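You operate a simulated robot arm through the tools that you are given. There is no shell and no other tool. Be economical: measure what you need, move in short steps, check, and stop when the job is done.

Carry out the task below with a simulated two-armed robot. There is one attempt and no reset: what you move stays moved.

Task
Tip the stale water out of the washer's dispenser cup and seat it again.
Fine: into the washer-side basin; shut the lid, then flush the basin, 300 to 900 ml of cold, tap shut.

It is judged by the outcome, as a careful person would: the job done as asked, and still so three seconds after it is handed in. It fails if anything else is knocked over, pushed out of place, dropped, spilled or broken. A push-on lid holds only when it is set on centred and level and pressed home; a screw cap is set on level and turned clockwise until tight.

Robot
Two 7-joint arms with two-finger parallel grippers on one trunk, on a base that drives. Base frame: it is fixed to the floor where the robot stands at the start and does not move with it; the origin is under the middle of the robot, x ahead of it, y to its left, z up. Units: mm, degrees, N and s.
The left shoulder is at the start at [62, 197, 1257], the right one opposite. With the tool pointing down near the work surface each hand reaches from about 100 to 660 mm from the robot's upright axis, wherever it stands, measured 20 degrees to its own side. Places, roughly: agitator [700, -200, 800]; cold tap [1000, 800, 1000]; washer lid [700, 100, 1200]; washer-side basin [900, 700, 500]. Payload 1.57 kg a hand.
Tool frame (each hand has its own): the origin (TCP) lies between the finger pads and is the grasp point; the fingertips stand 30 mm ahead of it; z points along the fingers, y is the line along which they close. Largest opening 110 mm; finger width 24, thickness 12; the body of the gripper, 48 by 112 mm, starts 78 mm behind the TCP.
Orientation is that of the tool frame in the base frame, as [roll, pitch, yaw] about the fixed x, y, z axes, in that order (R = Rz(yaw) Ry(pitch) Rx(roll)). With the fingers straight down and closing along the base's y, the tool's x points along the base's -x, its y along +y and its z along -z.

Tools
- The arms move only by the tool arm_command. It takes "left_moves", "right_moves" or both (then of equal length, played together; a hand with none holds still); each is a list of rows, each an object (a shift or turn left out is 0, a gripper value left out holds the last) with "hand": the opening, from 0 (shut) to 1 (fully open); "slide": the shift along the tool's x, y, z in mm, a list of three; "delta_rot": the turn, a rotation vector about the tool's x, y, z in degrees, a list of three. In form: [{"hand": hand, "slide": [x, y, z], "delta_rot": [wx, wy, wz]}, ...]. A call has 1 to 12 rows; each row shifts and turns the commanded pose from where the row before left it, along the tool's axes as they then stand. A row lasts 0.2 s, in which the tool goes at most 50 mm and 8.6 degrees; a call with a longer step from one row to the next is refused whole, and so is a gripper value outside its range. Where a pose cannot be reached the arm comes as near as it can. A force on the tool above 90 N (or 10 N above the force at the start of the call, whichever is more), or a blocked arm, ends the call early, and 0.2 s more pass. The fingers move at their own pace (about 72 mm/s each) and stop on an object; they squeeze with about 30 N. The grip force told is the motor's: it shows also when the fingers shut on nothing. Time passes only in rows, and 0.2 s behind the last, so rows that do not move let the fingers close. It gives the time, the measured TCP pose, the force on the tool (base axes), the opening and the grip force at its end, in the units of the frame above (readings bear some noise), with the torque about the TCP (base axes, N m) and any sound that the robot's microphone picked up.
- Cameras (640 x 400 px; columns grow to the right, rows downward): "scene" is now at [112.6, 11.2, 1844.3]; the picture's right is [0.07, -1.00, -0.00], its down [-0.75, -0.05, -0.66] and it looks along [0.66, 0.05, -0.75] (base axes); focal length 251 px, centre (320, 200). "left" rides on the left gripper at [70, -16, -141] in its tool frame; the picture's right is [0.23, 0.97, 0.00], its down [-0.85, 0.20, -0.48] and it looks along [-0.47, 0.11, 0.88] (tool axes); focal length 222 px, centre (320, 200). "right" rides on the right gripper at [70, 16, -141] in its tool frame; the picture's right is [-0.23, 0.97, 0.00], its down [-0.86, -0.20, -0.48] and it looks along [-0.47, -0.11, 0.88] (tool axes); focal length 222 px, centre (320, 200). There is no depth. A picture from a camera that has moved, and an enlarged one, comes with that camera's place and axes in the base frame and with its lens. The place of the scene camera against the robot may be out by one fixed shift of up to 12 mm in any direction.
- capture(camera): a new picture of that camera. It takes no simulated time.
- raise_lower(by): slides the trunk up (or, below 0, down) by that many mm; the arms and the scene camera ride with it, the base frame stays. It gives what a move gives, with no picture.
- base_move(legs): drives the robot by 1 to 6 legs, each [ahead, left, turn to the left] in mm, mm and degrees, along the robot's own axes; the way and the turn of a leg run together, so that a leg with both is an arc; at most 1500 mm and 180 degrees a leg. The arms and the cameras ride along, it lands a little off, and it stops where it bumps. It gives what a move gives.
- head_to(pan, tilt): turns the head with the scene camera to pan (to the left, within 86 degrees either way) and tilt (down, from -29 to 69), counted from straight ahead of the robot. It gives what a move gives.
- enlarge(camera, box): a new picture of the part [left, top, right, bottom] of that camera's present view, enlarged. It takes no simulated time.
- hand_in(): hands the job in; it is judged then, once.

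Go step by step. Nothing tells you exact positions but the pictures and the camera data: compare them with the known pose of the tool, close in by small moves and look again before you grip or let go. The budget is 120 turns and 88 pictures, counting those below and the enlarged ones. Unless the task says otherwise, let go and move clear before handing in, and close with one line.

The tools are called after "Emit:" as name(argument=value, ...) on one line, values as JSON. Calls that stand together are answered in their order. arm_command: Moves the arms, as the interface text tells. Its arguments: {"type":"object","properties":{"left_moves":{"type":"array"},"right_moves":{"type":"array"}},"required":[]} The other tools are called the same way: raise_lower (by) slides the trunk up or down; base_move (legs) drives the base; head_to (pan, tilt) turns the head that bears the scene camera; capture (camera) takes a picture; enlarge (camera, box) takes an enlarged picture of a part of a camera's view; hand_in () hands the job in.

At the start:

```text
time_s: 0.0
left_position: [449.7, 171.1, 1507.6]
left_ee_rot: [-179.9, -0.1, -179.9]
left_force: [-0.6, 0.1, 0.2]
left_moment: [-0.04, 0.01, -0.02]
left_gripper_width: 110.1
left_grasp_force: 0.0
right_position: [383.7, -237.2, 1585.4]
right_ee_rot: [180.0, 0.2, 180.0]
right_force: [1.3, -0.4, 0.0]
right_moment: [0.02, -0.02, -0.03]
right_gripper_width: 110.1
right_grasp_force: 0.2
trunk travel left (down, up): [-853.0, 137.0]
robot x, y, heading: [0.1, 1.5, -0.0]
head pan, tilt: [4.2, 48.7]
```

scene: 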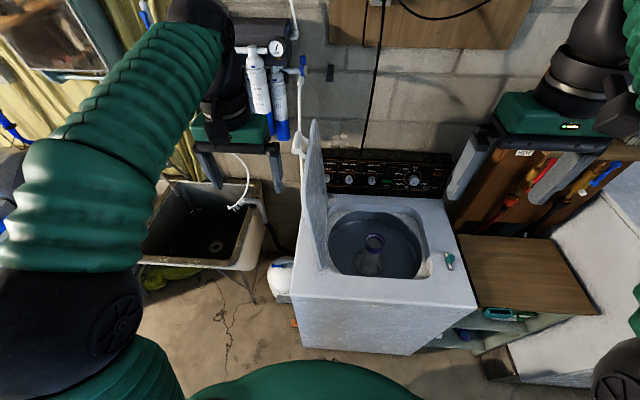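
right: 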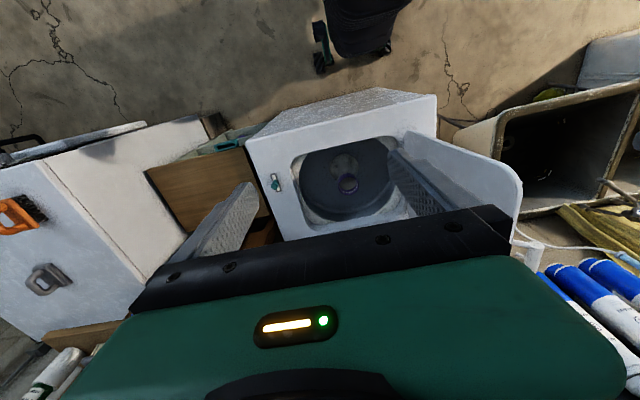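
left: 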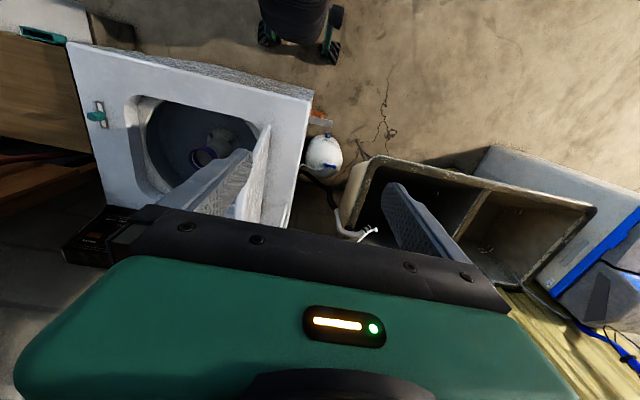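

I see a top-loading washer with its lid open and an agitator with a cup on it, and a basin to the left. I'll look closer at the agitator and the basin/tap first.

Emit:
enlarge(camera="scene", box=[290, 120, 490, 310])

Emit:
enlarge(camera="scene", box=[130, 30, 330, 310])

Emit:
enlarge(camera="right", box=[240, 90, 540, 260])

Emit:
enlarge(camera="left", box=[60, 30, 320, 220])

```text
2.11 times, centred on (390, 215) of scene
camera zoom: at [112.6, 11.2, 1844.3], right [0.07, -1.0, 0.0], down [-0.75, -0.05, -0.66], along [0.66, 0.05, -0.75], focal length 529 px, centre (173, 168)
```

zoom: 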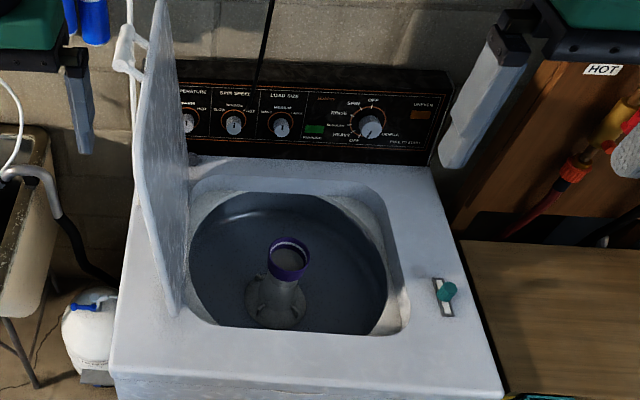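

```text
1.43 times, centred on (230, 170) of scene
camera zoom: at [112.6, 11.2, 1844.3], right [0.07, -1.0, 0.0], down [-0.75, -0.05, -0.66], along [0.66, 0.05, -0.75], focal length 359 px, centre (449, 243)
```

zoom: 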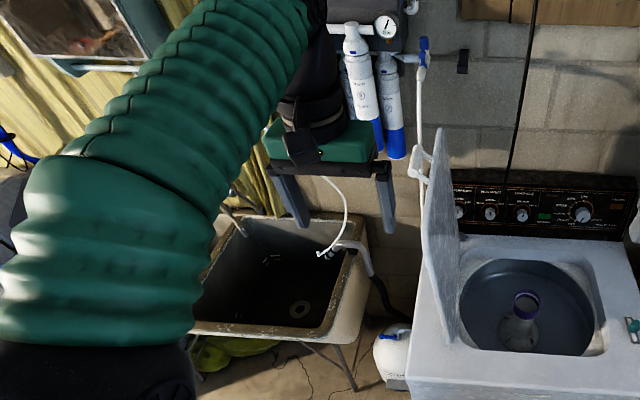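

```text
2.13 times, centred on (390, 175) of right
camera zoom: at [312.5, -220.2, 1727.0], right [0.23, 0.97, 0.0], down [0.85, -0.2, 0.48], along [0.47, -0.11, -0.88], focal length 474 px, centre (171, 253)
```

zoom: 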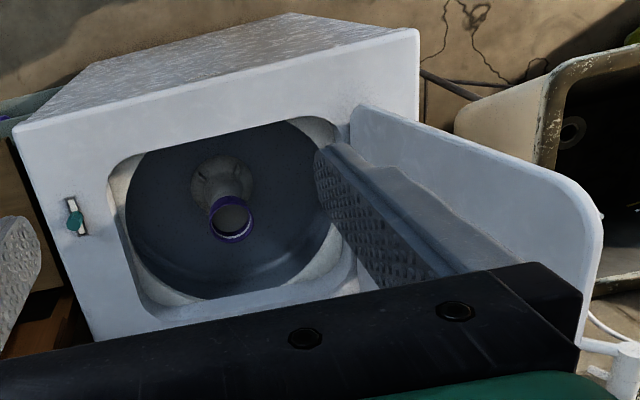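

```text
2.11 times, centred on (190, 125) of left
camera zoom: at [380.5, 155.3, 1647.5], right [-0.23, 0.97, 0.0], down [0.86, 0.2, 0.48], along [0.47, 0.11, -0.88], focal length 468 px, centre (594, 358)
```

zoom: 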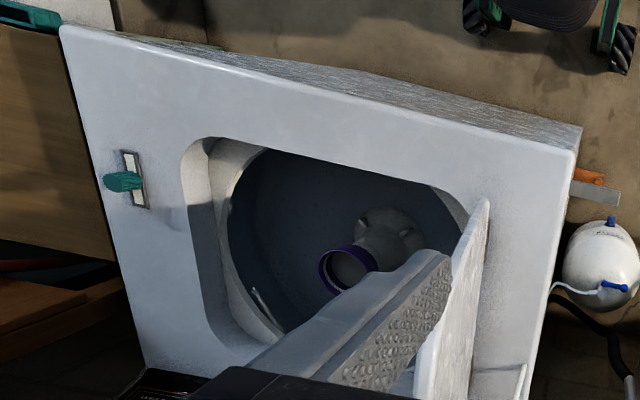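

The cup (purple-rimmed) sits on the agitator near [740, -197, 838]. The lid stands open on the left. I'll move the left arm out of the way to see the tap, and bring the right hand over the cup's y.

Emit:
arm_command(left_moves=[{"slide": [30, 30, 0]}, {"slide": [40, 30, 0]}, {"slide": [40, 30, 0]}, {"slide": [40, 30, 0]}, {"slide": [40, 30, 0]}, {"slide": [20, 30, 0]}])

Emit:
head_to(pan=25, tilt=35)

Emit:
capture(camera="scene")

```text
time_s: 1.4
left_position: [243.6, 352.8, 1500.8]
left_ee_rot: [-180.0, -0.2, 179.8]
left_force: [-0.3, 0.5, -0.8]
left_moment: [0.02, -0.02, 0.02]
left_gripper_width: 109.9
left_grasp_force: 0.1
left hand out of reach, approached as far as the arm can: row 5
right_position: [381.6, -236.5, 1585.2]
right_ee_rot: [180.0, 0.3, -180.0]
right_force: [0.1, 0.6, -0.6]
right_moment: [0.01, -0.01, 0.02]
right_gripper_width: 110.0
right_grasp_force: 0.0
trunk travel left (down, up): [-853.0, 137.0]
robot x, y, heading: [-0.8, -2.4, -0.1]
head pan, tilt: [4.2, 48.7]
```

```text
time_s: 2.2
left_position: [244.1, 352.2, 1500.9]
left_ee_rot: [-179.9, -0.2, 180.0]
left_force: [0.1, -1.0, 0.4]
left_moment: [-0.01, -0.02, -0.02]
left_gripper_width: 110.0
left_grasp_force: 0.1
right_position: [382.5, -236.3, 1585.7]
right_ee_rot: [-179.9, 0.2, -179.9]
right_force: [-0.5, 0.1, 0.6]
right_moment: [-0.02, 0.02, 0.0]
right_gripper_width: 109.8
right_grasp_force: 0.1
trunk travel left (down, up): [-853.0, 137.0]
robot x, y, heading: [-0.1, -1.3, 0.2]
head pan, tilt: [25.0, 35.0]
```

```text
80 pictures are left
camera scene: at [113.8, 43.4, 1864.2], right [0.42, -0.91, 0.0], down [-0.52, -0.24, -0.82], along [0.74, 0.35, -0.58], focal length 251 px, centre (320, 200)
```

scene: 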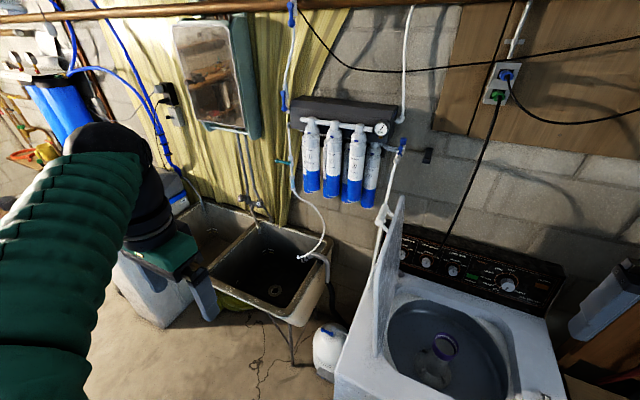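

Emit:
enlarge(camera="scene", box=[200, 100, 400, 320])

```text
1.82 times, centred on (300, 210) of scene
camera zoom: at [113.8, 43.4, 1864.2], right [0.42, -0.91, 0.0], down [-0.52, -0.24, -0.82], along [0.74, 0.35, -0.58], focal length 457 px, centre (356, 182)
```

zoom: 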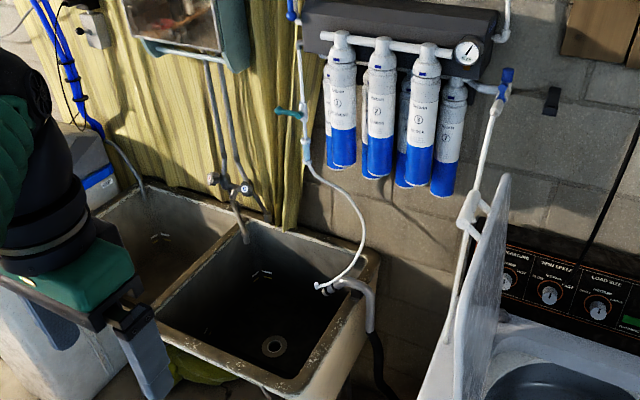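

The basin tap (two handles with a swivel spout) is at the wall behind the basins. I'll handle the cup first: drive ahead to the washer and look from the right hand.

Emit:
base_move(legs=[[100, 0, 0]])

Emit:
head_to(pan=-10, tilt=55)

Emit:
capture(camera="scene")

Emit:
capture(camera="right")

```text
time_s: 3.4
left_position: [325.7, 351.3, 1504.6]
left_ee_rot: [-179.8, 0.5, 180.0]
left_force: [-1.7, 0.8, 0.5]
left_moment: [-0.01, -0.1, 0.0]
left_gripper_width: 110.0
left_grasp_force: 0.0
right_position: [461.9, -238.3, 1589.8]
right_ee_rot: [-180.0, 0.9, 179.9]
right_force: [-0.2, 0.5, 0.5]
right_moment: [0.02, -0.09, 0.0]
right_gripper_width: 110.0
right_grasp_force: 0.0
trunk travel left (down, up): [-853.0, 137.0]
robot x, y, heading: [101.9, 0.2, -0.1]
head pan, tilt: [25.0, 35.0]
```

```text
time_s: 4.4
left_position: [348.2, 351.4, 1501.3]
left_ee_rot: [-179.9, -0.3, 179.9]
left_force: [0.7, -0.5, 0.6]
left_moment: [0.02, 0.04, 0.04]
left_gripper_width: 110.1
left_grasp_force: 0.0
right_position: [483.7, -238.0, 1585.0]
right_ee_rot: [179.9, 0.0, 179.8]
right_force: [0.8, -0.5, -0.7]
right_moment: [-0.01, 0.02, 0.03]
right_gripper_width: 110.0
right_grasp_force: 0.0
trunk travel left (down, up): [-853.0, 137.0]
robot x, y, heading: [99.1, 1.7, -0.3]
head pan, tilt: [-10.0, 55.0]
```

```text
78 pictures are left
camera scene: at [207.9, -7.2, 1835.8], right [-0.17, -0.98, 0.0], down [-0.81, 0.14, -0.57], along [0.56, -0.1, -0.82], focal length 251 px, centre (320, 200)
```

scene: 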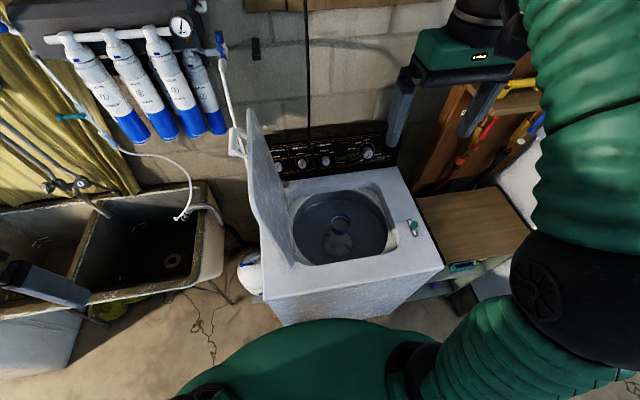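

```text
77 pictures are left
camera right: at [414.3, -220.8, 1726.3], right [0.23, 0.97, 0.0], down [0.85, -0.2, 0.48], along [0.47, -0.11, -0.88], focal length 222 px, centre (320, 200)
```

right: 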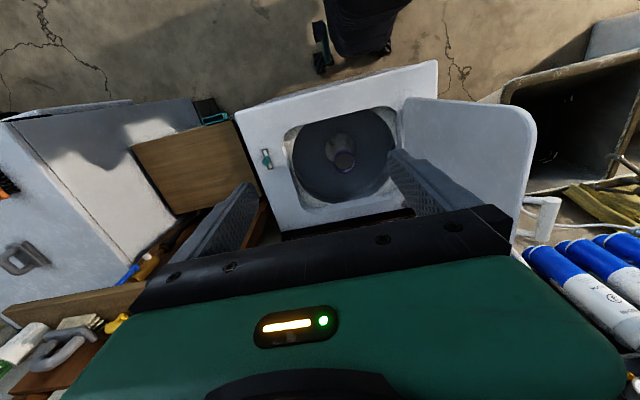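

The gap in front of the base is about 100 mm, so I'll drive another 50 ahead. Then I'll bring the right hand above the cup.

Emit:
base_move(legs=[[50, 0, 0]])

Emit:
arm_command(right_moves=[{"slide": [-16, 3, 30]}, {"slide": [-16, 3, 30]}, {"slide": [-16, 3, 30]}, {"slide": [-16, 3, 30]}, {"slide": [-16, 3, 30]}, {"slide": [-16, 3, 30]}, {"slide": [-16, 3, 30]}, {"slide": [-16, 3, 30]}, {"slide": [-16, 3, 30]}, {"slide": [-16, 3, 30]}, {"slide": [0, 0, 40]}, {"slide": [0, 0, 40]}])

Emit:
capture(camera="right")

```text
time_s: 5.3
left_position: [379.1, 351.2, 1503.7]
left_ee_rot: [-179.9, 0.5, -179.9]
left_force: [-0.5, 0.5, 0.4]
left_moment: [0.04, -0.07, -0.01]
left_gripper_width: 109.7
left_grasp_force: 0.0
right_position: [515.2, -237.3, 1590.5]
right_ee_rot: [-180.0, 0.8, 179.9]
right_force: [0.0, -0.1, 0.7]
right_moment: [0.02, -0.1, -0.02]
right_gripper_width: 109.9
right_grasp_force: 0.1
trunk travel left (down, up): [-853.0, 137.0]
robot x, y, heading: [147.6, 1.6, -0.0]
head pan, tilt: [-10.0, 55.0]
```

```text
time_s: 7.9
left_position: [393.2, 352.1, 1502.1]
left_ee_rot: [-179.9, -0.1, 179.9]
left_force: [0.2, -0.1, -0.8]
left_moment: [-0.02, -0.01, 0.02]
left_gripper_width: 110.2
left_grasp_force: 0.0
right_position: [693.3, -208.0, 1206.7]
right_ee_rot: [-180.0, 0.3, 179.9]
right_force: [-0.4, 0.2, 0.4]
right_moment: [0.01, 0.0, 0.0]
right_gripper_width: 110.0
right_grasp_force: 0.0
trunk travel left (down, up): [-853.0, 137.0]
robot x, y, heading: [149.0, 2.0, -0.3]
head pan, tilt: [-10.0, 55.0]
```

```text
76 pictures are left
camera right: at [621.1, -191.2, 1347.3], right [0.23, 0.97, 0.0], down [0.85, -0.2, 0.48], along [0.47, -0.11, -0.88], focal length 222 px, centre (320, 200)
```

right: 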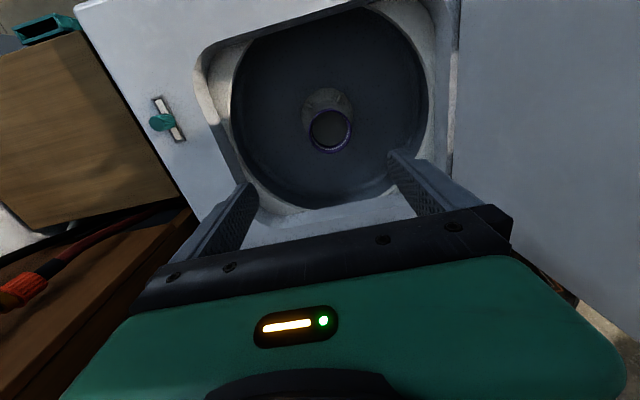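

Emit:
enlarge(camera="right", box=[270, 70, 390, 170])

Emit:
enlarge(camera="scene", box=[240, 120, 480, 290])

```text
4.00 times, centred on (330, 120) of right
camera zoom: at [621.1, -191.2, 1347.3], right [0.23, 0.97, 0.0], down [0.85, -0.2, 0.48], along [0.47, -0.11, -0.88], focal length 888 px, centre (280, 520)
```

zoom: 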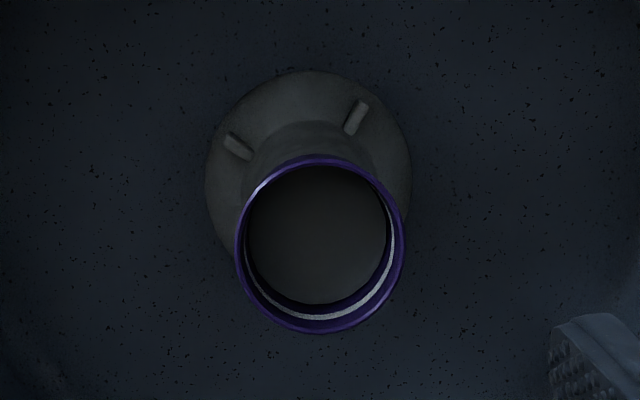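

```text
2.35 times, centred on (360, 205) of scene
camera zoom: at [257.7, -6.9, 1835.9], right [-0.17, -0.98, 0.0], down [-0.81, 0.14, -0.57], along [0.56, -0.1, -0.82], focal length 592 px, centre (226, 188)
```

zoom: 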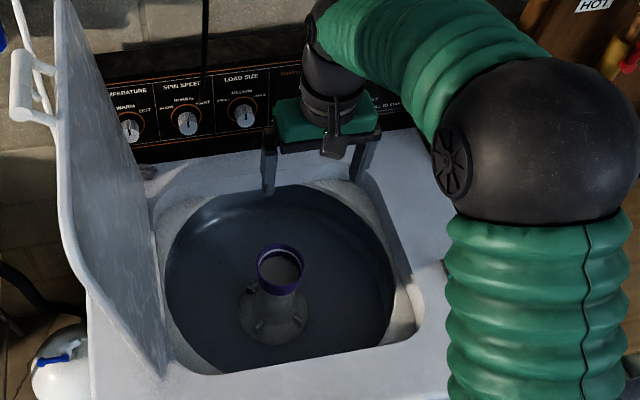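

The cup's rim looks to be about 86–92 mm across, centred near [724, -193] with its top at z ≈ 860–875. I'll descend over it in part and refine.

Emit:
arm_command(right_moves=[{"slide": [-8, 4, 40]}, {"slide": [-7, 4, 40]}, {"slide": [-7, 4, 40]}, {"slide": [-7, 3, 40]}])

Emit:
capture(camera="right")

```text
time_s: 8.9
left_position: [392.6, 352.5, 1501.0]
left_ee_rot: [-179.9, -0.2, -179.9]
left_force: [0.4, 0.0, 0.4]
left_moment: [-0.01, 0.03, -0.01]
left_gripper_width: 110.1
left_grasp_force: 0.1
right_position: [720.3, -193.8, 1046.6]
right_ee_rot: [-179.9, 0.3, 179.9]
right_force: [0.0, 0.6, -1.0]
right_moment: [-0.01, 0.01, -0.03]
right_gripper_width: 109.9
right_grasp_force: 0.0
trunk travel left (down, up): [-853.0, 137.0]
robot x, y, heading: [150.2, -1.0, 0.1]
head pan, tilt: [-10.0, 55.0]
```

```text
73 pictures are left
camera right: at [649.4, -177.3, 1187.3], right [0.23, 0.97, 0.0], down [0.85, -0.2, 0.48], along [0.47, -0.11, -0.88], focal length 222 px, centre (320, 200)
```

right: 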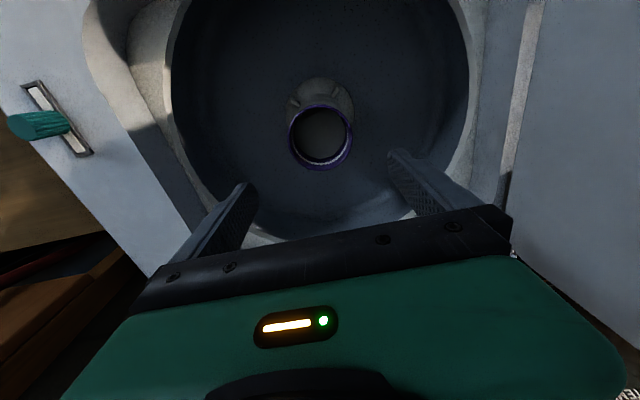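

Emit:
enlarge(camera="right", box=[240, 70, 400, 170])

```text
4.00 times, centred on (320, 120) of right
camera zoom: at [649.4, -177.3, 1187.3], right [0.23, 0.97, 0.0], down [0.85, -0.2, 0.48], along [0.47, -0.11, -0.88], focal length 888 px, centre (320, 520)
```

zoom: 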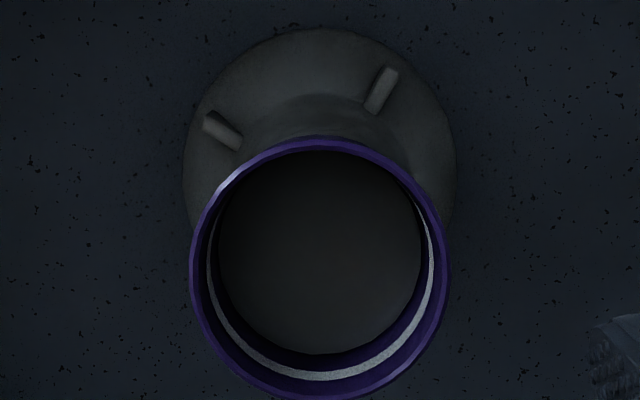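

Emit:
arm_command(right_moves=[{"slide": [3, 1, 45]}, {"slide": [2, 1, 41]}])

Emit:
capture(camera="right")

Emit:
enlarge(camera="scene", box=[280, 150, 420, 270])

```text
time_s: 9.5
left_position: [394.2, 352.0, 1501.9]
left_ee_rot: [-179.9, -0.2, 180.0]
left_force: [-0.7, -0.1, 0.5]
left_moment: [0.01, 0.01, 0.0]
left_gripper_width: 110.0
left_grasp_force: 0.1
right_position: [716.8, -192.2, 959.7]
right_ee_rot: [-179.9, 0.3, 179.9]
right_force: [0.0, 0.0, 0.4]
right_moment: [0.01, 0.01, 0.02]
right_gripper_width: 109.9
right_grasp_force: 0.1
trunk travel left (down, up): [-853.0, 137.0]
robot x, y, heading: [147.8, -2.3, -0.1]
head pan, tilt: [-10.0, 55.0]
```

```text
71 pictures are left
camera right: at [645.6, -174.4, 1102.1], right [0.23, 0.97, 0.0], down [0.85, -0.2, 0.48], along [0.47, -0.11, -0.88], focal length 222 px, centre (320, 200)
```

right: 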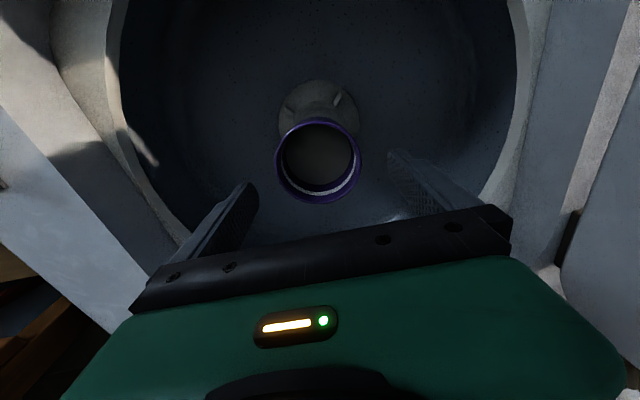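

```text
3.33 times, centred on (350, 210) of scene
camera zoom: at [259.0, -6.8, 1835.9], right [-0.17, -0.98, 0.0], down [-0.81, 0.14, -0.57], along [0.56, -0.1, -0.82], focal length 838 px, centre (220, 167)
```

zoom: 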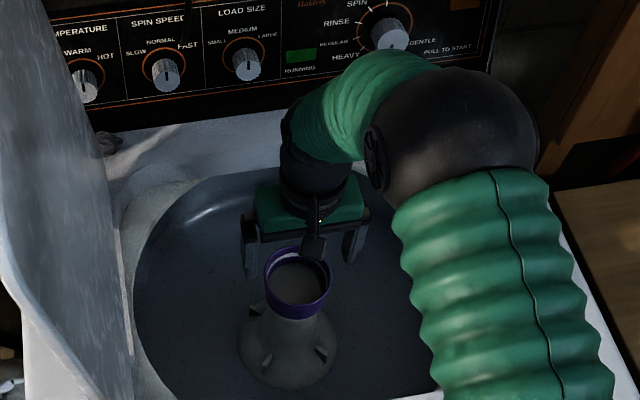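

The rim is confirmed near [715, -193, 891] with a diameter of about 84. I'll descend around it and close.

Emit:
arm_command(right_moves=[{"slide": [1, -0.5, 30]}, {"slide": [1, 0, 30]}, {"slide": [0, 0, 20]}])

Emit:
capture(camera="right")

Emit:
enlarge(camera="scene", box=[280, 150, 420, 270])

```text
time_s: 10.3
left_position: [392.3, 352.9, 1502.5]
left_ee_rot: [-179.8, -0.1, -179.8]
left_force: [0.1, 0.5, 0.0]
left_moment: [0.01, 0.05, -0.01]
left_gripper_width: 110.1
left_grasp_force: 0.0
right_position: [714.5, -192.4, 883.9]
right_ee_rot: [-180.0, 0.4, 180.0]
right_force: [-0.2, -0.4, 0.2]
right_moment: [0.0, 0.03, 0.01]
right_gripper_width: 109.9
right_grasp_force: 0.1
trunk travel left (down, up): [-853.0, 137.0]
robot x, y, heading: [148.6, 0.5, -0.2]
head pan, tilt: [-10.0, 55.0]
```

```text
69 pictures are left
camera right: at [643.7, -175.2, 1024.8], right [0.23, 0.97, 0.0], down [0.85, -0.2, 0.48], along [0.47, -0.11, -0.87], focal length 222 px, centre (320, 200)
```

right: 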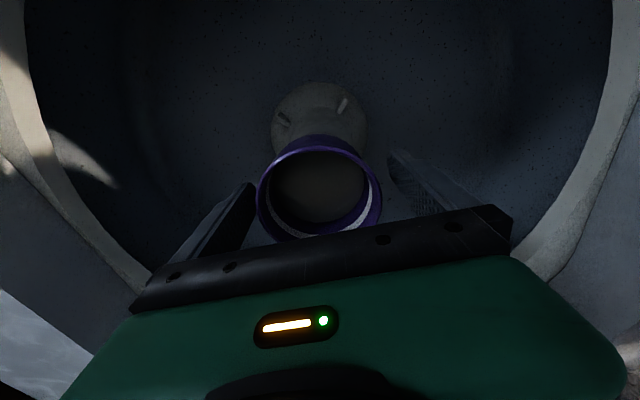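

```text
3.33 times, centred on (350, 210) of scene
camera zoom: at [257.2, -6.8, 1836.0], right [-0.17, -0.98, 0.0], down [-0.81, 0.14, -0.57], along [0.56, -0.1, -0.82], focal length 838 px, centre (220, 167)
```

zoom: 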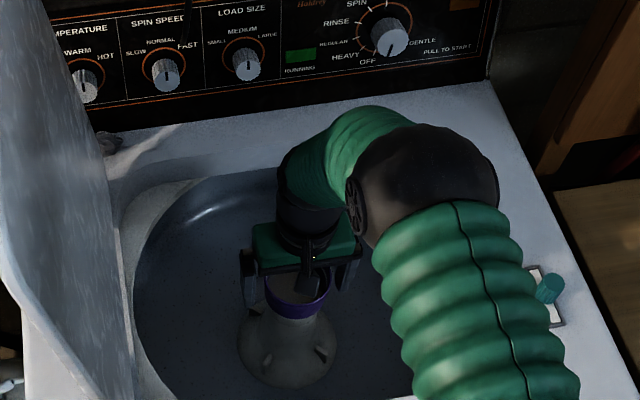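

Fingers straddle the rim well. Closing the grip.

Emit:
arm_command(right_moves=[{"slide": [2, 0, 2], "hand": 0.6}, {"hand": 0.6}, {"hand": 0.6}, {"hand": 0.6}])

Emit:
capture(camera="right")

```text
time_s: 11.3
left_position: [389.8, 351.0, 1501.3]
left_ee_rot: [-179.9, 0.0, -179.9]
left_force: [-0.9, 0.0, -0.1]
left_moment: [0.01, 0.03, -0.02]
left_gripper_width: 110.3
left_grasp_force: 0.0
right_position: [714.1, -192.1, 881.6]
right_ee_rot: [-179.8, 0.5, 179.8]
right_force: [1.4, -4.0, 10.0]
right_moment: [0.06, -0.07, -0.05]
right_gripper_width: 84.8
right_grasp_force: 30.1
trunk travel left (down, up): [-853.0, 137.0]
robot x, y, heading: [142.6, -2.6, -0.1]
head pan, tilt: [-10.0, 55.0]
```

```text
67 pictures are left
camera right: at [641.9, -175.3, 1023.1], right [0.23, 0.97, 0.0], down [0.85, -0.2, 0.49], along [0.47, -0.11, -0.87], focal length 222 px, centre (320, 200)
```

right: 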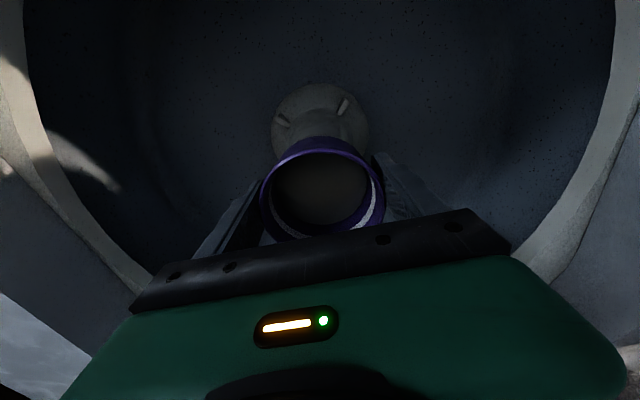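

Gripped at 84.8 mm with the seated TCP at [714, -192, 881.6]. Lifting gently straight up.

Emit:
arm_command(right_moves=[{"slide": [0, 0, -5], "hand": 0.5}, {"slide": [0, 0, -8]}, {"slide": [0, 0, -12]}, {"slide": [0, 0, -15]}, {"slide": [0, 0, -20]}, {"slide": [0, 0, -20]}])

Emit:
capture(camera="right")

Emit:
enlarge(camera="scene", box=[280, 150, 420, 270])

```text
time_s: 12.7
left_position: [390.3, 352.2, 1500.7]
left_ee_rot: [-179.8, -0.1, -179.9]
left_force: [-0.3, -0.7, 0.9]
left_moment: [-0.01, -0.02, -0.03]
left_gripper_width: 109.9
left_grasp_force: 0.0
right_position: [712.9, -190.8, 962.0]
right_ee_rot: [-179.9, 0.4, 179.9]
right_force: [-0.3, -0.4, -1.2]
right_moment: [0.04, -0.01, 0.01]
right_gripper_width: 84.9
right_grasp_force: 29.7
trunk travel left (down, up): [-853.0, 137.0]
robot x, y, heading: [152.1, -1.6, 0.0]
head pan, tilt: [-10.0, 55.0]
```

```text
66 pictures are left
camera right: at [641.6, -174.6, 1102.2], right [0.23, 0.97, 0.0], down [0.85, -0.2, 0.48], along [0.47, -0.11, -0.87], focal length 222 px, centre (320, 200)
```

right: 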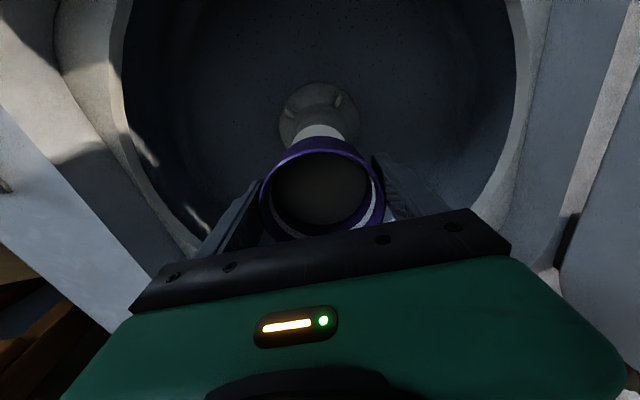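

```text
3.33 times, centred on (350, 210) of scene
camera zoom: at [255.0, -6.4, 1836.0], right [-0.17, -0.98, 0.0], down [-0.81, 0.14, -0.57], along [0.56, -0.1, -0.82], focal length 838 px, centre (220, 167)
```

zoom: 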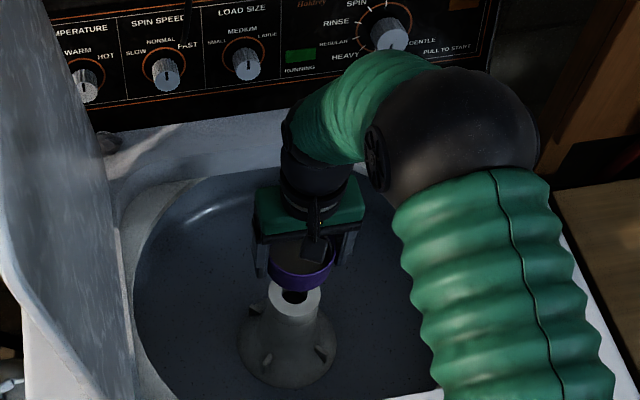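

The cup is free and level. I'll lift it above the washer, then back straight out before driving left to the basin.

Emit:
arm_command(right_moves=[{"slide": [0, 0, -25]}, {"slide": [0, 0, -30]}, {"slide": [0, 0, -30]}, {"slide": [0, 0, -30]}, {"slide": [0, 0, -30]}, {"slide": [0, 0, -30]}, {"slide": [0, 0, -30]}, {"slide": [0, 0, -30]}, {"slide": [0, 0, -25]}, {"slide": [0, 0, -15]}])

Emit:
base_move(legs=[[-390, 0, 0]])

Emit:
head_to(pan=35, tilt=45)

Emit:
capture(camera="scene")

Emit:
capture(camera="right")

```text
time_s: 14.9
left_position: [391.7, 353.2, 1502.6]
left_ee_rot: [-179.9, -0.1, -179.9]
left_force: [-0.4, 0.5, -0.5]
left_moment: [0.02, -0.02, 0.0]
left_gripper_width: 109.9
left_grasp_force: 0.0
right_position: [710.6, -192.9, 1237.1]
right_ee_rot: [-179.9, 0.3, 180.0]
right_force: [-0.5, -1.3, -2.5]
right_moment: [0.02, 0.04, 0.03]
right_gripper_width: 84.9
right_grasp_force: 30.1
trunk travel left (down, up): [-853.0, 137.0]
robot x, y, heading: [147.1, -5.2, 0.1]
head pan, tilt: [-10.0, 55.0]
```

```text
time_s: 17.4
left_position: [5.6, 353.0, 1501.7]
left_ee_rot: [-179.9, -0.1, -179.9]
left_force: [0.5, 0.1, -0.3]
left_moment: [-0.03, 0.01, -0.04]
left_gripper_width: 109.9
left_grasp_force: 0.2
right_position: [325.5, -191.3, 1233.7]
right_ee_rot: [-180.0, 0.3, 179.9]
right_force: [-0.3, 0.1, -0.1]
right_moment: [0.01, 0.02, -0.01]
right_gripper_width: 84.7
right_grasp_force: 30.3
trunk travel left (down, up): [-853.0, 137.0]
robot x, y, heading: [-237.4, -1.2, -0.1]
head pan, tilt: [-10.0, 55.0]
```

```text
time_s: 18.5
left_position: [-0.1, 352.6, 1503.3]
left_ee_rot: [-180.0, 0.0, -179.8]
left_force: [0.0, -0.6, -0.1]
left_moment: [-0.03, 0.02, 0.02]
left_gripper_width: 110.1
left_grasp_force: 0.0
right_position: [319.1, -191.1, 1237.3]
right_ee_rot: [-179.9, 0.4, -180.0]
right_force: [-0.1, 1.7, -2.3]
right_moment: [-0.02, 0.01, 0.02]
right_gripper_width: 84.6
right_grasp_force: 30.3
trunk travel left (down, up): [-853.0, 137.0]
robot x, y, heading: [-237.6, -2.7, 0.2]
head pan, tilt: [35.0, 45.0]
```

```text
64 pictures are left
camera scene: at [-139.7, 52.7, 1849.5], right [0.57, -0.82, 0.0], down [-0.58, -0.41, -0.71], along [0.58, 0.41, -0.71], focal length 251 px, centre (320, 200)
```

scene: 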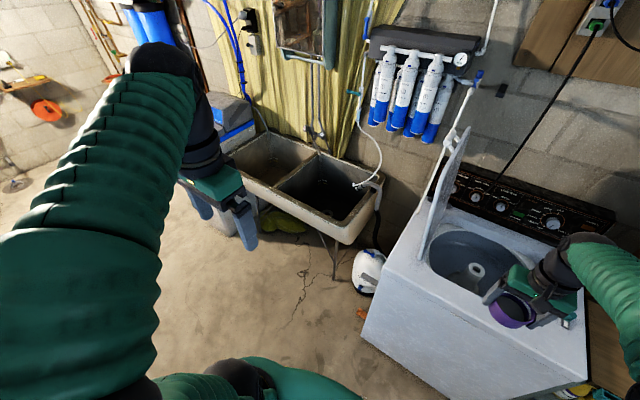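

```text
63 pictures are left
camera right: at [248.4, -174.7, 1378.0], right [0.23, 0.97, 0.0], down [0.85, -0.2, 0.49], along [0.47, -0.11, -0.87], focal length 222 px, centre (320, 200)
```

right: 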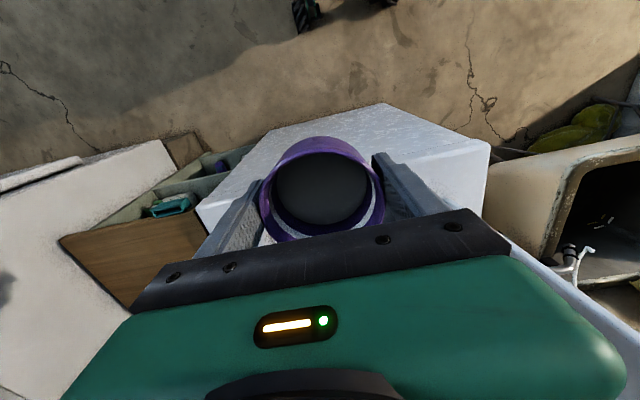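

Path is clear. Driving left past the washer and then forward toward the basin.

Emit:
base_move(legs=[[0, 790, 0], [450, 0, 0]])

Emit:
head_to(pan=0, tilt=45)

Emit:
capture(camera="scene")

Emit:
capture(camera="right")

```text
time_s: 25.0
left_position: [445.1, 1144.8, 1502.7]
left_ee_rot: [-179.8, 0.2, -180.0]
left_force: [0.1, 0.5, 0.0]
left_moment: [-0.01, -0.02, 0.0]
left_gripper_width: 110.1
left_grasp_force: 0.0
right_position: [763.3, 599.7, 1237.6]
right_ee_rot: [-179.8, 0.7, 179.9]
right_force: [0.2, -0.6, -0.6]
right_moment: [-0.02, -0.02, 0.05]
right_gripper_width: 84.8
right_grasp_force: 30.1
trunk travel left (down, up): [-853.0, 137.0]
robot x, y, heading: [206.8, 795.2, -0.0]
head pan, tilt: [35.0, 45.0]
```

```text
time_s: 26.1
left_position: [449.7, 1144.2, 1501.4]
left_ee_rot: [-179.9, 0.0, 180.0]
left_force: [0.5, -0.1, -0.5]
left_moment: [0.03, -0.02, 0.05]
left_gripper_width: 109.8
left_grasp_force: 0.0
right_position: [765.9, 599.2, 1235.9]
right_ee_rot: [-179.9, 0.4, 179.8]
right_force: [0.3, -0.2, -0.3]
right_moment: [-0.01, -0.03, -0.01]
right_gripper_width: 84.8
right_grasp_force: 30.2
trunk travel left (down, up): [-853.0, 137.0]
robot x, y, heading: [205.2, 790.6, -0.1]
head pan, tilt: [0.0, 45.0]
```

```text
62 pictures are left
camera scene: at [324.5, 797.7, 1849.3], right [0.0, -1.0, 0.0], down [-0.71, 0.0, -0.71], along [0.71, 0.0, -0.71], focal length 251 px, centre (320, 200)
```

scene: 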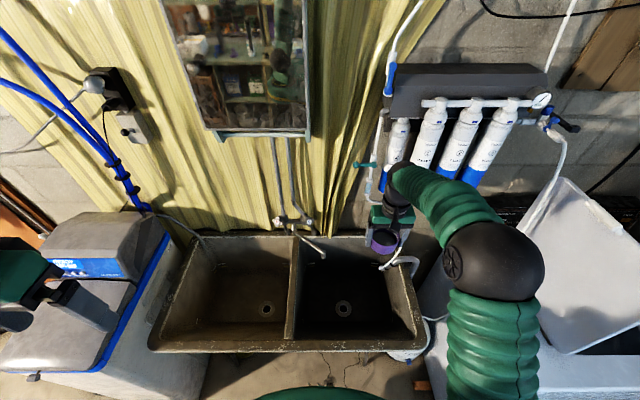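

```text
61 pictures are left
camera right: at [695.8, 615.5, 1377.6], right [0.23, 0.97, 0.0], down [0.85, -0.2, 0.48], along [0.47, -0.11, -0.87], focal length 222 px, centre (320, 200)
```

right: 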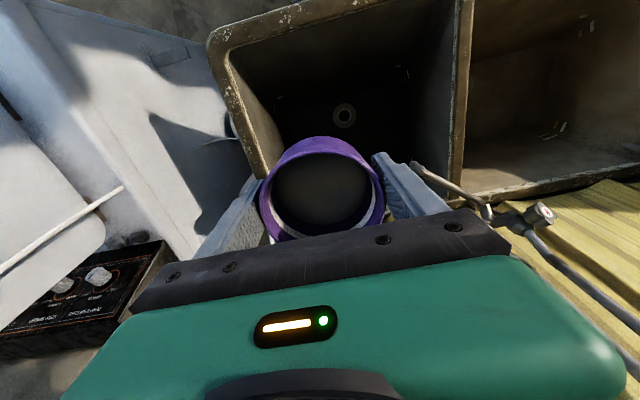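

Emit:
enlarge(camera="scene", box=[240, 180, 360, 270])

Emit:
enlarge(camera="scene", box=[330, 90, 450, 290])

Emit:
enlarge(camera="right", box=[400, 150, 600, 280])

```text
4.44 times, centred on (300, 225) of scene
camera zoom: at [324.5, 797.7, 1849.3], right [0.0, -1.0, 0.0], down [-0.71, 0.0, -0.71], along [0.71, 0.0, -0.71], focal length 1117 px, centre (409, 89)
```

zoom: 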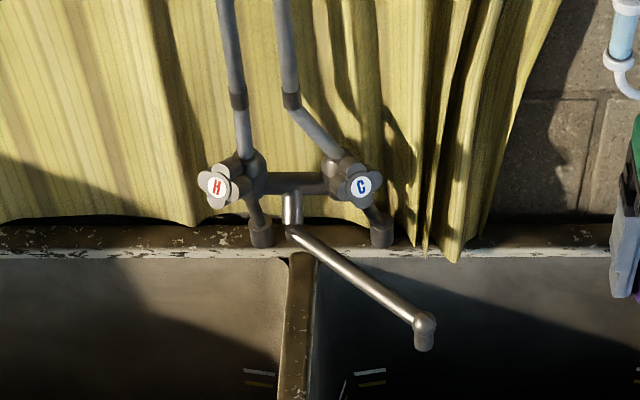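

```text
2.00 times, centred on (390, 190) of scene
camera zoom: at [324.5, 797.7, 1849.3], right [0.0, -1.0, 0.0], down [-0.71, 0.0, -0.71], along [0.71, 0.0, -0.71], focal length 503 px, centre (180, 220)
```

zoom: 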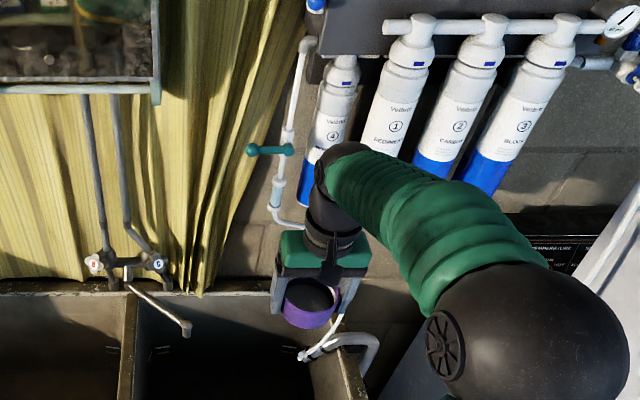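

```text
3.08 times, centred on (500, 215) of right
camera zoom: at [695.8, 615.5, 1377.6], right [0.23, 0.97, 0.0], down [0.85, -0.2, 0.48], along [0.47, -0.11, -0.87], focal length 684 px, centre (-234, 154)
```

zoom: 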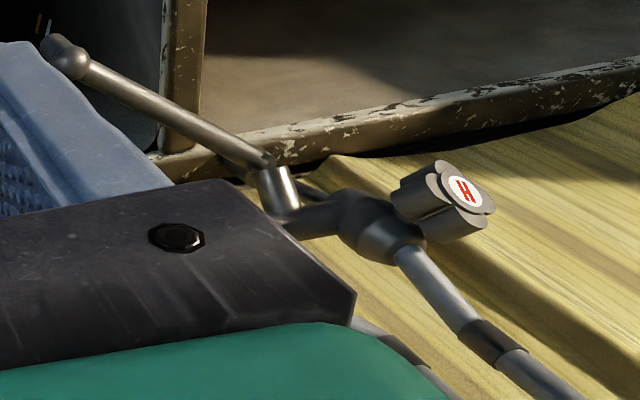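

The tap has an H handle on the left and a C handle on the right, and its spout already points into the washer-side basin. I'll bring the cup over the middle of that basin and a bit lower.

Emit:
base_move(legs=[[75, 0, 0]])

Emit:
arm_command(right_moves=[{"slide": [0, 10, 20]}, {"slide": [0, 10, 25]}, {"slide": [0, 10, 30]}, {"slide": [0, 10, 30]}, {"slide": [0, 10, 30]}, {"slide": [0, 5, 30]}, {"slide": [0, 0, 25]}, {"slide": [0, 0, 20]}])

Emit:
capture(camera="scene")

Emit:
capture(camera="right")

```text
time_s: 27.1
left_position: [509.3, 1142.7, 1505.2]
left_ee_rot: [179.9, 0.6, -179.9]
left_force: [-0.3, -0.6, 0.6]
left_moment: [0.01, -0.02, 0.01]
left_gripper_width: 110.0
left_grasp_force: 0.0
right_position: [830.5, 596.2, 1244.6]
right_ee_rot: [180.0, 1.1, 179.8]
right_force: [0.4, -0.1, 0.7]
right_moment: [0.01, -0.03, 0.01]
right_gripper_width: 85.0
right_grasp_force: 30.0
trunk travel left (down, up): [-853.0, 137.0]
robot x, y, heading: [283.2, 790.2, -0.2]
head pan, tilt: [0.0, 45.0]
```

```text
time_s: 28.9
left_position: [526.3, 1143.5, 1502.4]
left_ee_rot: [180.0, 0.0, 180.0]
left_force: [0.3, 0.4, 1.1]
left_moment: [0.04, 0.05, 0.04]
left_gripper_width: 110.0
left_grasp_force: 0.1
right_position: [848.3, 653.9, 1024.7]
right_ee_rot: [-180.0, 0.3, 179.7]
right_force: [-0.4, -0.9, -0.3]
right_moment: [0.02, -0.02, -0.03]
right_gripper_width: 84.7
right_grasp_force: 29.6
trunk travel left (down, up): [-853.0, 137.0]
robot x, y, heading: [281.0, 790.9, -0.3]
head pan, tilt: [0.0, 45.0]
```

```text
57 pictures are left
camera scene: at [403.9, 796.7, 1849.2], right [0.0, -1.0, 0.0], down [-0.71, 0.0, -0.7], along [0.7, 0.0, -0.71], focal length 251 px, centre (320, 200)
```

scene: 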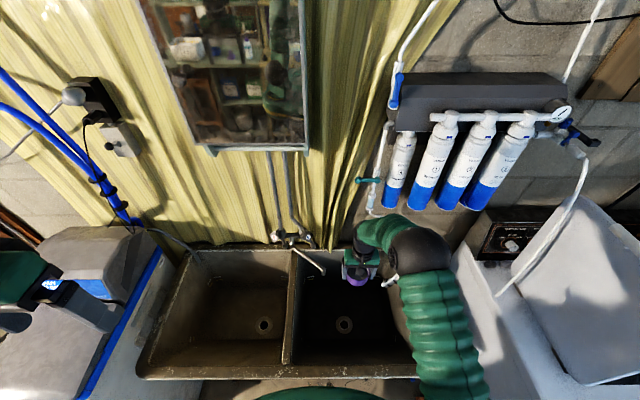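

```text
56 pictures are left
camera right: at [776.8, 670.6, 1166.5], right [0.23, 0.97, 0.0], down [0.85, -0.2, 0.48], along [0.47, -0.11, -0.87], focal length 222 px, centre (320, 200)
```

right: 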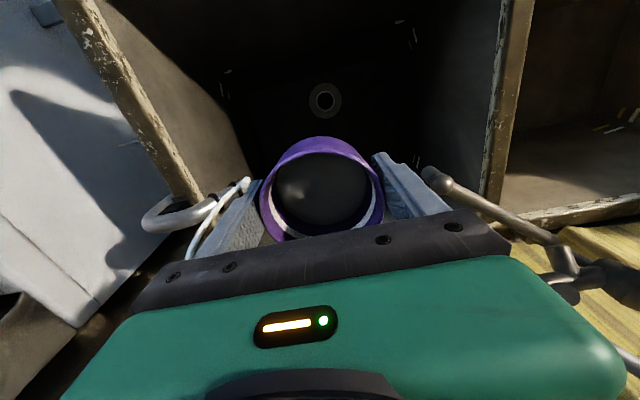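

The basin rim is higher than I thought (about z 870). I'll raise the cup for wrist clearance over the front rim and then tip it toward the robot, staying over the basin's middle.

Emit:
arm_command(right_moves=[{"slide": [0, 0, -30]}, {"slide": [0, 0, -35]}, {"slide": [0, 0, -35]}, {"slide": [0, 0, -10], "delta_rot": [0, -6, 0]}, {"delta_rot": [0, -8, 0]}, {"delta_rot": [0, -8, 0]}, {"delta_rot": [0, -8, 0]}, {"delta_rot": [0, -8, 0]}, {"delta_rot": [0, -8, 0]}])

Emit:
capture(camera="scene")

Emit:
capture(camera="right")

```text
time_s: 30.9
left_position: [525.2, 1143.8, 1502.4]
left_ee_rot: [-179.9, 0.1, -179.9]
left_force: [0.4, 0.3, -0.3]
left_moment: [-0.01, -0.03, -0.01]
left_gripper_width: 109.9
left_grasp_force: 0.1
right_position: [843.9, 652.4, 1138.5]
right_ee_rot: [-179.9, 46.6, 179.9]
right_force: [-0.7, 0.0, -0.8]
right_moment: [0.0, 0.0, -0.01]
right_gripper_width: 84.9
right_grasp_force: 30.3
trunk travel left (down, up): [-853.0, 137.0]
robot x, y, heading: [284.8, 793.7, -0.2]
head pan, tilt: [0.0, 45.0]
```

```text
55 pictures are left
camera scene: at [400.2, 798.3, 1849.4], right [0.0, -1.0, 0.0], down [-0.71, 0.0, -0.71], along [0.71, 0.0, -0.71], focal length 251 px, centre (320, 200)
```

scene: 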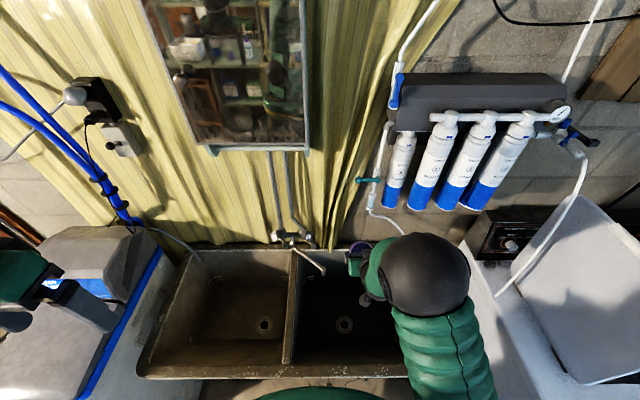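

```text
54 pictures are left
camera right: at [692.9, 669.9, 1184.9], right [0.16, 0.97, 0.16], down [0.24, -0.2, 0.95], along [0.96, -0.11, -0.27], focal length 222 px, centre (320, 200)
```

right: 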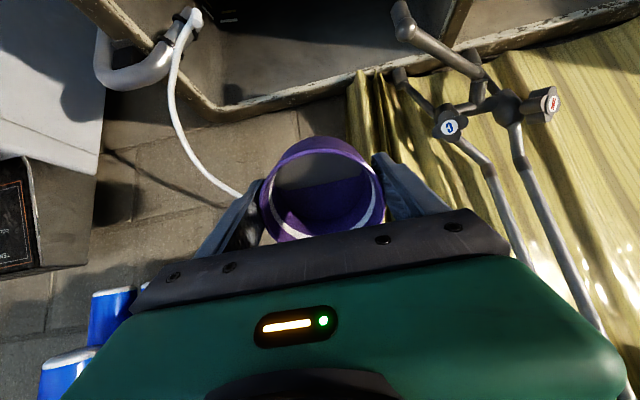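

Tilting works. Continuing to about 115–120° and holding.

Emit:
arm_command(right_moves=[{"delta_rot": [0, -8, 0]}, {"delta_rot": [0, -8, 0]}, {"delta_rot": [0, -8, 0]}, {"delta_rot": [0, -8, 0]}, {"delta_rot": [0, -8, 0]}, {"delta_rot": [0, -8, 0]}, {"delta_rot": [0, -8, 0]}, {"delta_rot": [0, -8, 0]}, {"delta_rot": [0, -6, 0]}, {}, {}, {}])

Emit:
capture(camera="scene")

Emit:
capture(camera="right")

```text
time_s: 33.7
left_position: [523.8, 1144.2, 1501.1]
left_ee_rot: [-179.8, 0.1, -180.0]
left_force: [0.7, 0.3, 0.8]
left_moment: [0.0, -0.01, -0.01]
left_gripper_width: 110.0
left_grasp_force: 0.0
right_position: [851.5, 600.7, 1142.7]
right_ee_rot: [0.7, 62.8, -5.6]
right_force: [0.2, -0.3, 0.2]
right_moment: [-0.03, -0.02, 0.01]
right_gripper_width: 84.6
right_grasp_force: 29.6
trunk travel left (down, up): [-853.0, 137.0]
robot x, y, heading: [287.0, 792.3, -0.3]
head pan, tilt: [0.0, 45.0]
stopped in row 12 (right hand): the arm was blocked; the commanded pose is now the measured one
```

```text
53 pictures are left
camera scene: at [400.6, 798.5, 1847.6], right [0.0, -1.0, 0.0], down [-0.71, 0.0, -0.71], along [0.71, 0.0, -0.71], focal length 251 px, centre (320, 200)
```

scene: 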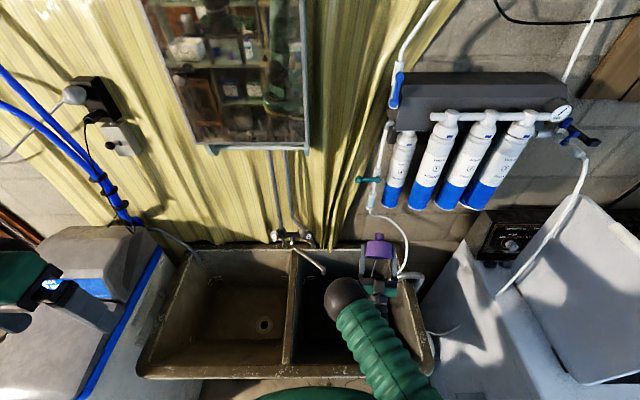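

```text
52 pictures are left
camera right: at [758.6, 628.8, 1015.8], right [0.0, 0.98, 0.21], down [-0.83, -0.11, 0.54], along [0.55, -0.18, 0.81], focal length 222 px, centre (320, 200)
```

right: 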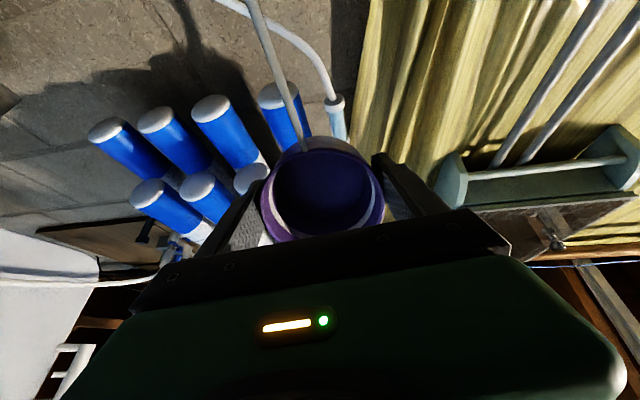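

Emit:
enlarge(camera="scene", box=[270, 170, 450, 400])

Emit:
enlarge(camera="right", box=[250, 120, 400, 250])

```text
1.74 times, centred on (360, 285) of scene
camera zoom: at [400.6, 798.5, 1847.6], right [0.0, -1.0, 0.0], down [-0.71, 0.0, -0.71], along [0.71, 0.0, -0.71], focal length 437 px, centre (250, 52)
```

zoom: 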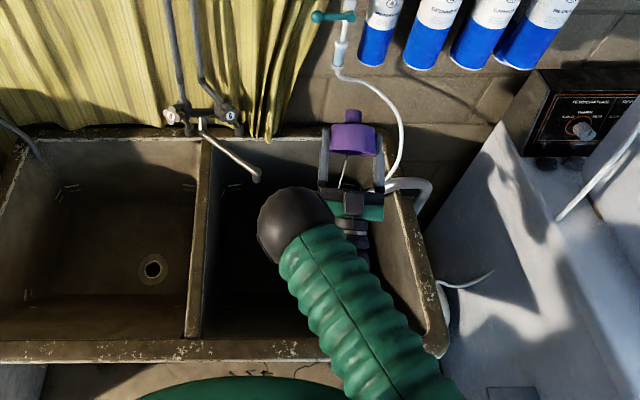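

```text
3.08 times, centred on (325, 185) of right
camera zoom: at [758.6, 628.8, 1015.8], right [0.0, 0.98, 0.21], down [-0.83, -0.11, 0.54], along [0.55, -0.18, 0.81], focal length 684 px, centre (305, 246)
```

zoom: 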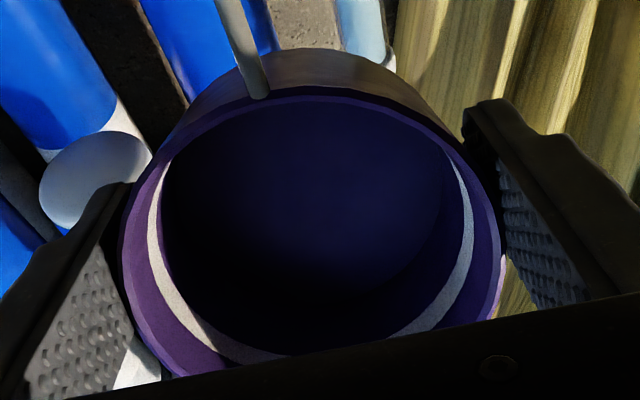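

A thin stream is still running from the cup into the basin. I'll hold it there.

Emit:
arm_command(right_moves=[{}, {}, {}, {}, {}, {}, {}, {}, {}, {}])

Emit:
enlarge(camera="scene", box=[270, 170, 450, 400])

Emit:
enlarge(camera="right", box=[250, 120, 400, 250])

```text
time_s: 35.9
left_position: [524.0, 1143.6, 1502.2]
left_ee_rot: [-180.0, 0.1, -180.0]
left_force: [0.0, -0.5, 0.0]
left_moment: [0.0, 0.05, 0.0]
left_gripper_width: 109.9
left_grasp_force: 0.1
right_position: [849.0, 599.7, 1142.2]
right_ee_rot: [0.3, 63.0, -6.1]
right_force: [-0.7, -0.2, -0.7]
right_moment: [0.02, -0.01, 0.03]
right_gripper_width: 84.9
right_grasp_force: 30.1
trunk travel left (down, up): [-853.0, 137.0]
robot x, y, heading: [284.4, 791.0, -0.3]
head pan, tilt: [0.0, 45.0]
```

```text
1.74 times, centred on (360, 285) of scene
camera zoom: at [400.3, 797.9, 1849.2], right [0.0, -1.0, 0.0], down [-0.71, 0.0, -0.71], along [0.71, 0.0, -0.71], focal length 437 px, centre (250, 52)
```

zoom: 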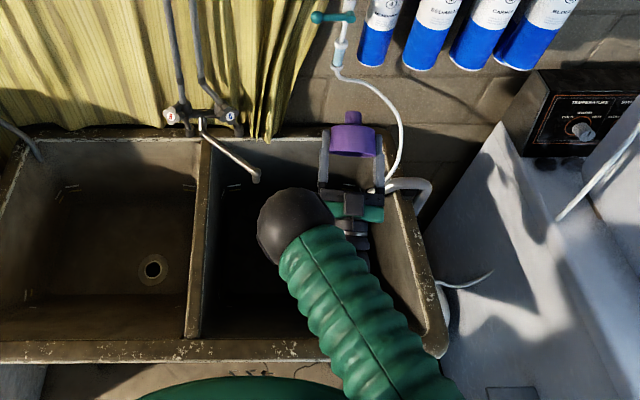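

```text
3.08 times, centred on (325, 185) of right
camera zoom: at [756.6, 627.8, 1015.2], right [0.01, 0.98, 0.21], down [-0.83, -0.11, 0.55], along [0.56, -0.17, 0.81], focal length 684 px, centre (305, 246)
```

zoom: 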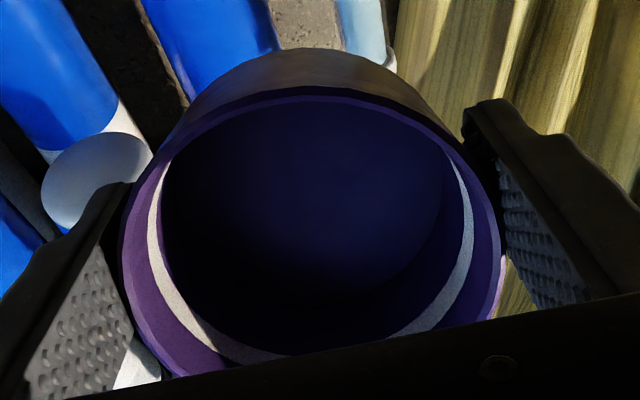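

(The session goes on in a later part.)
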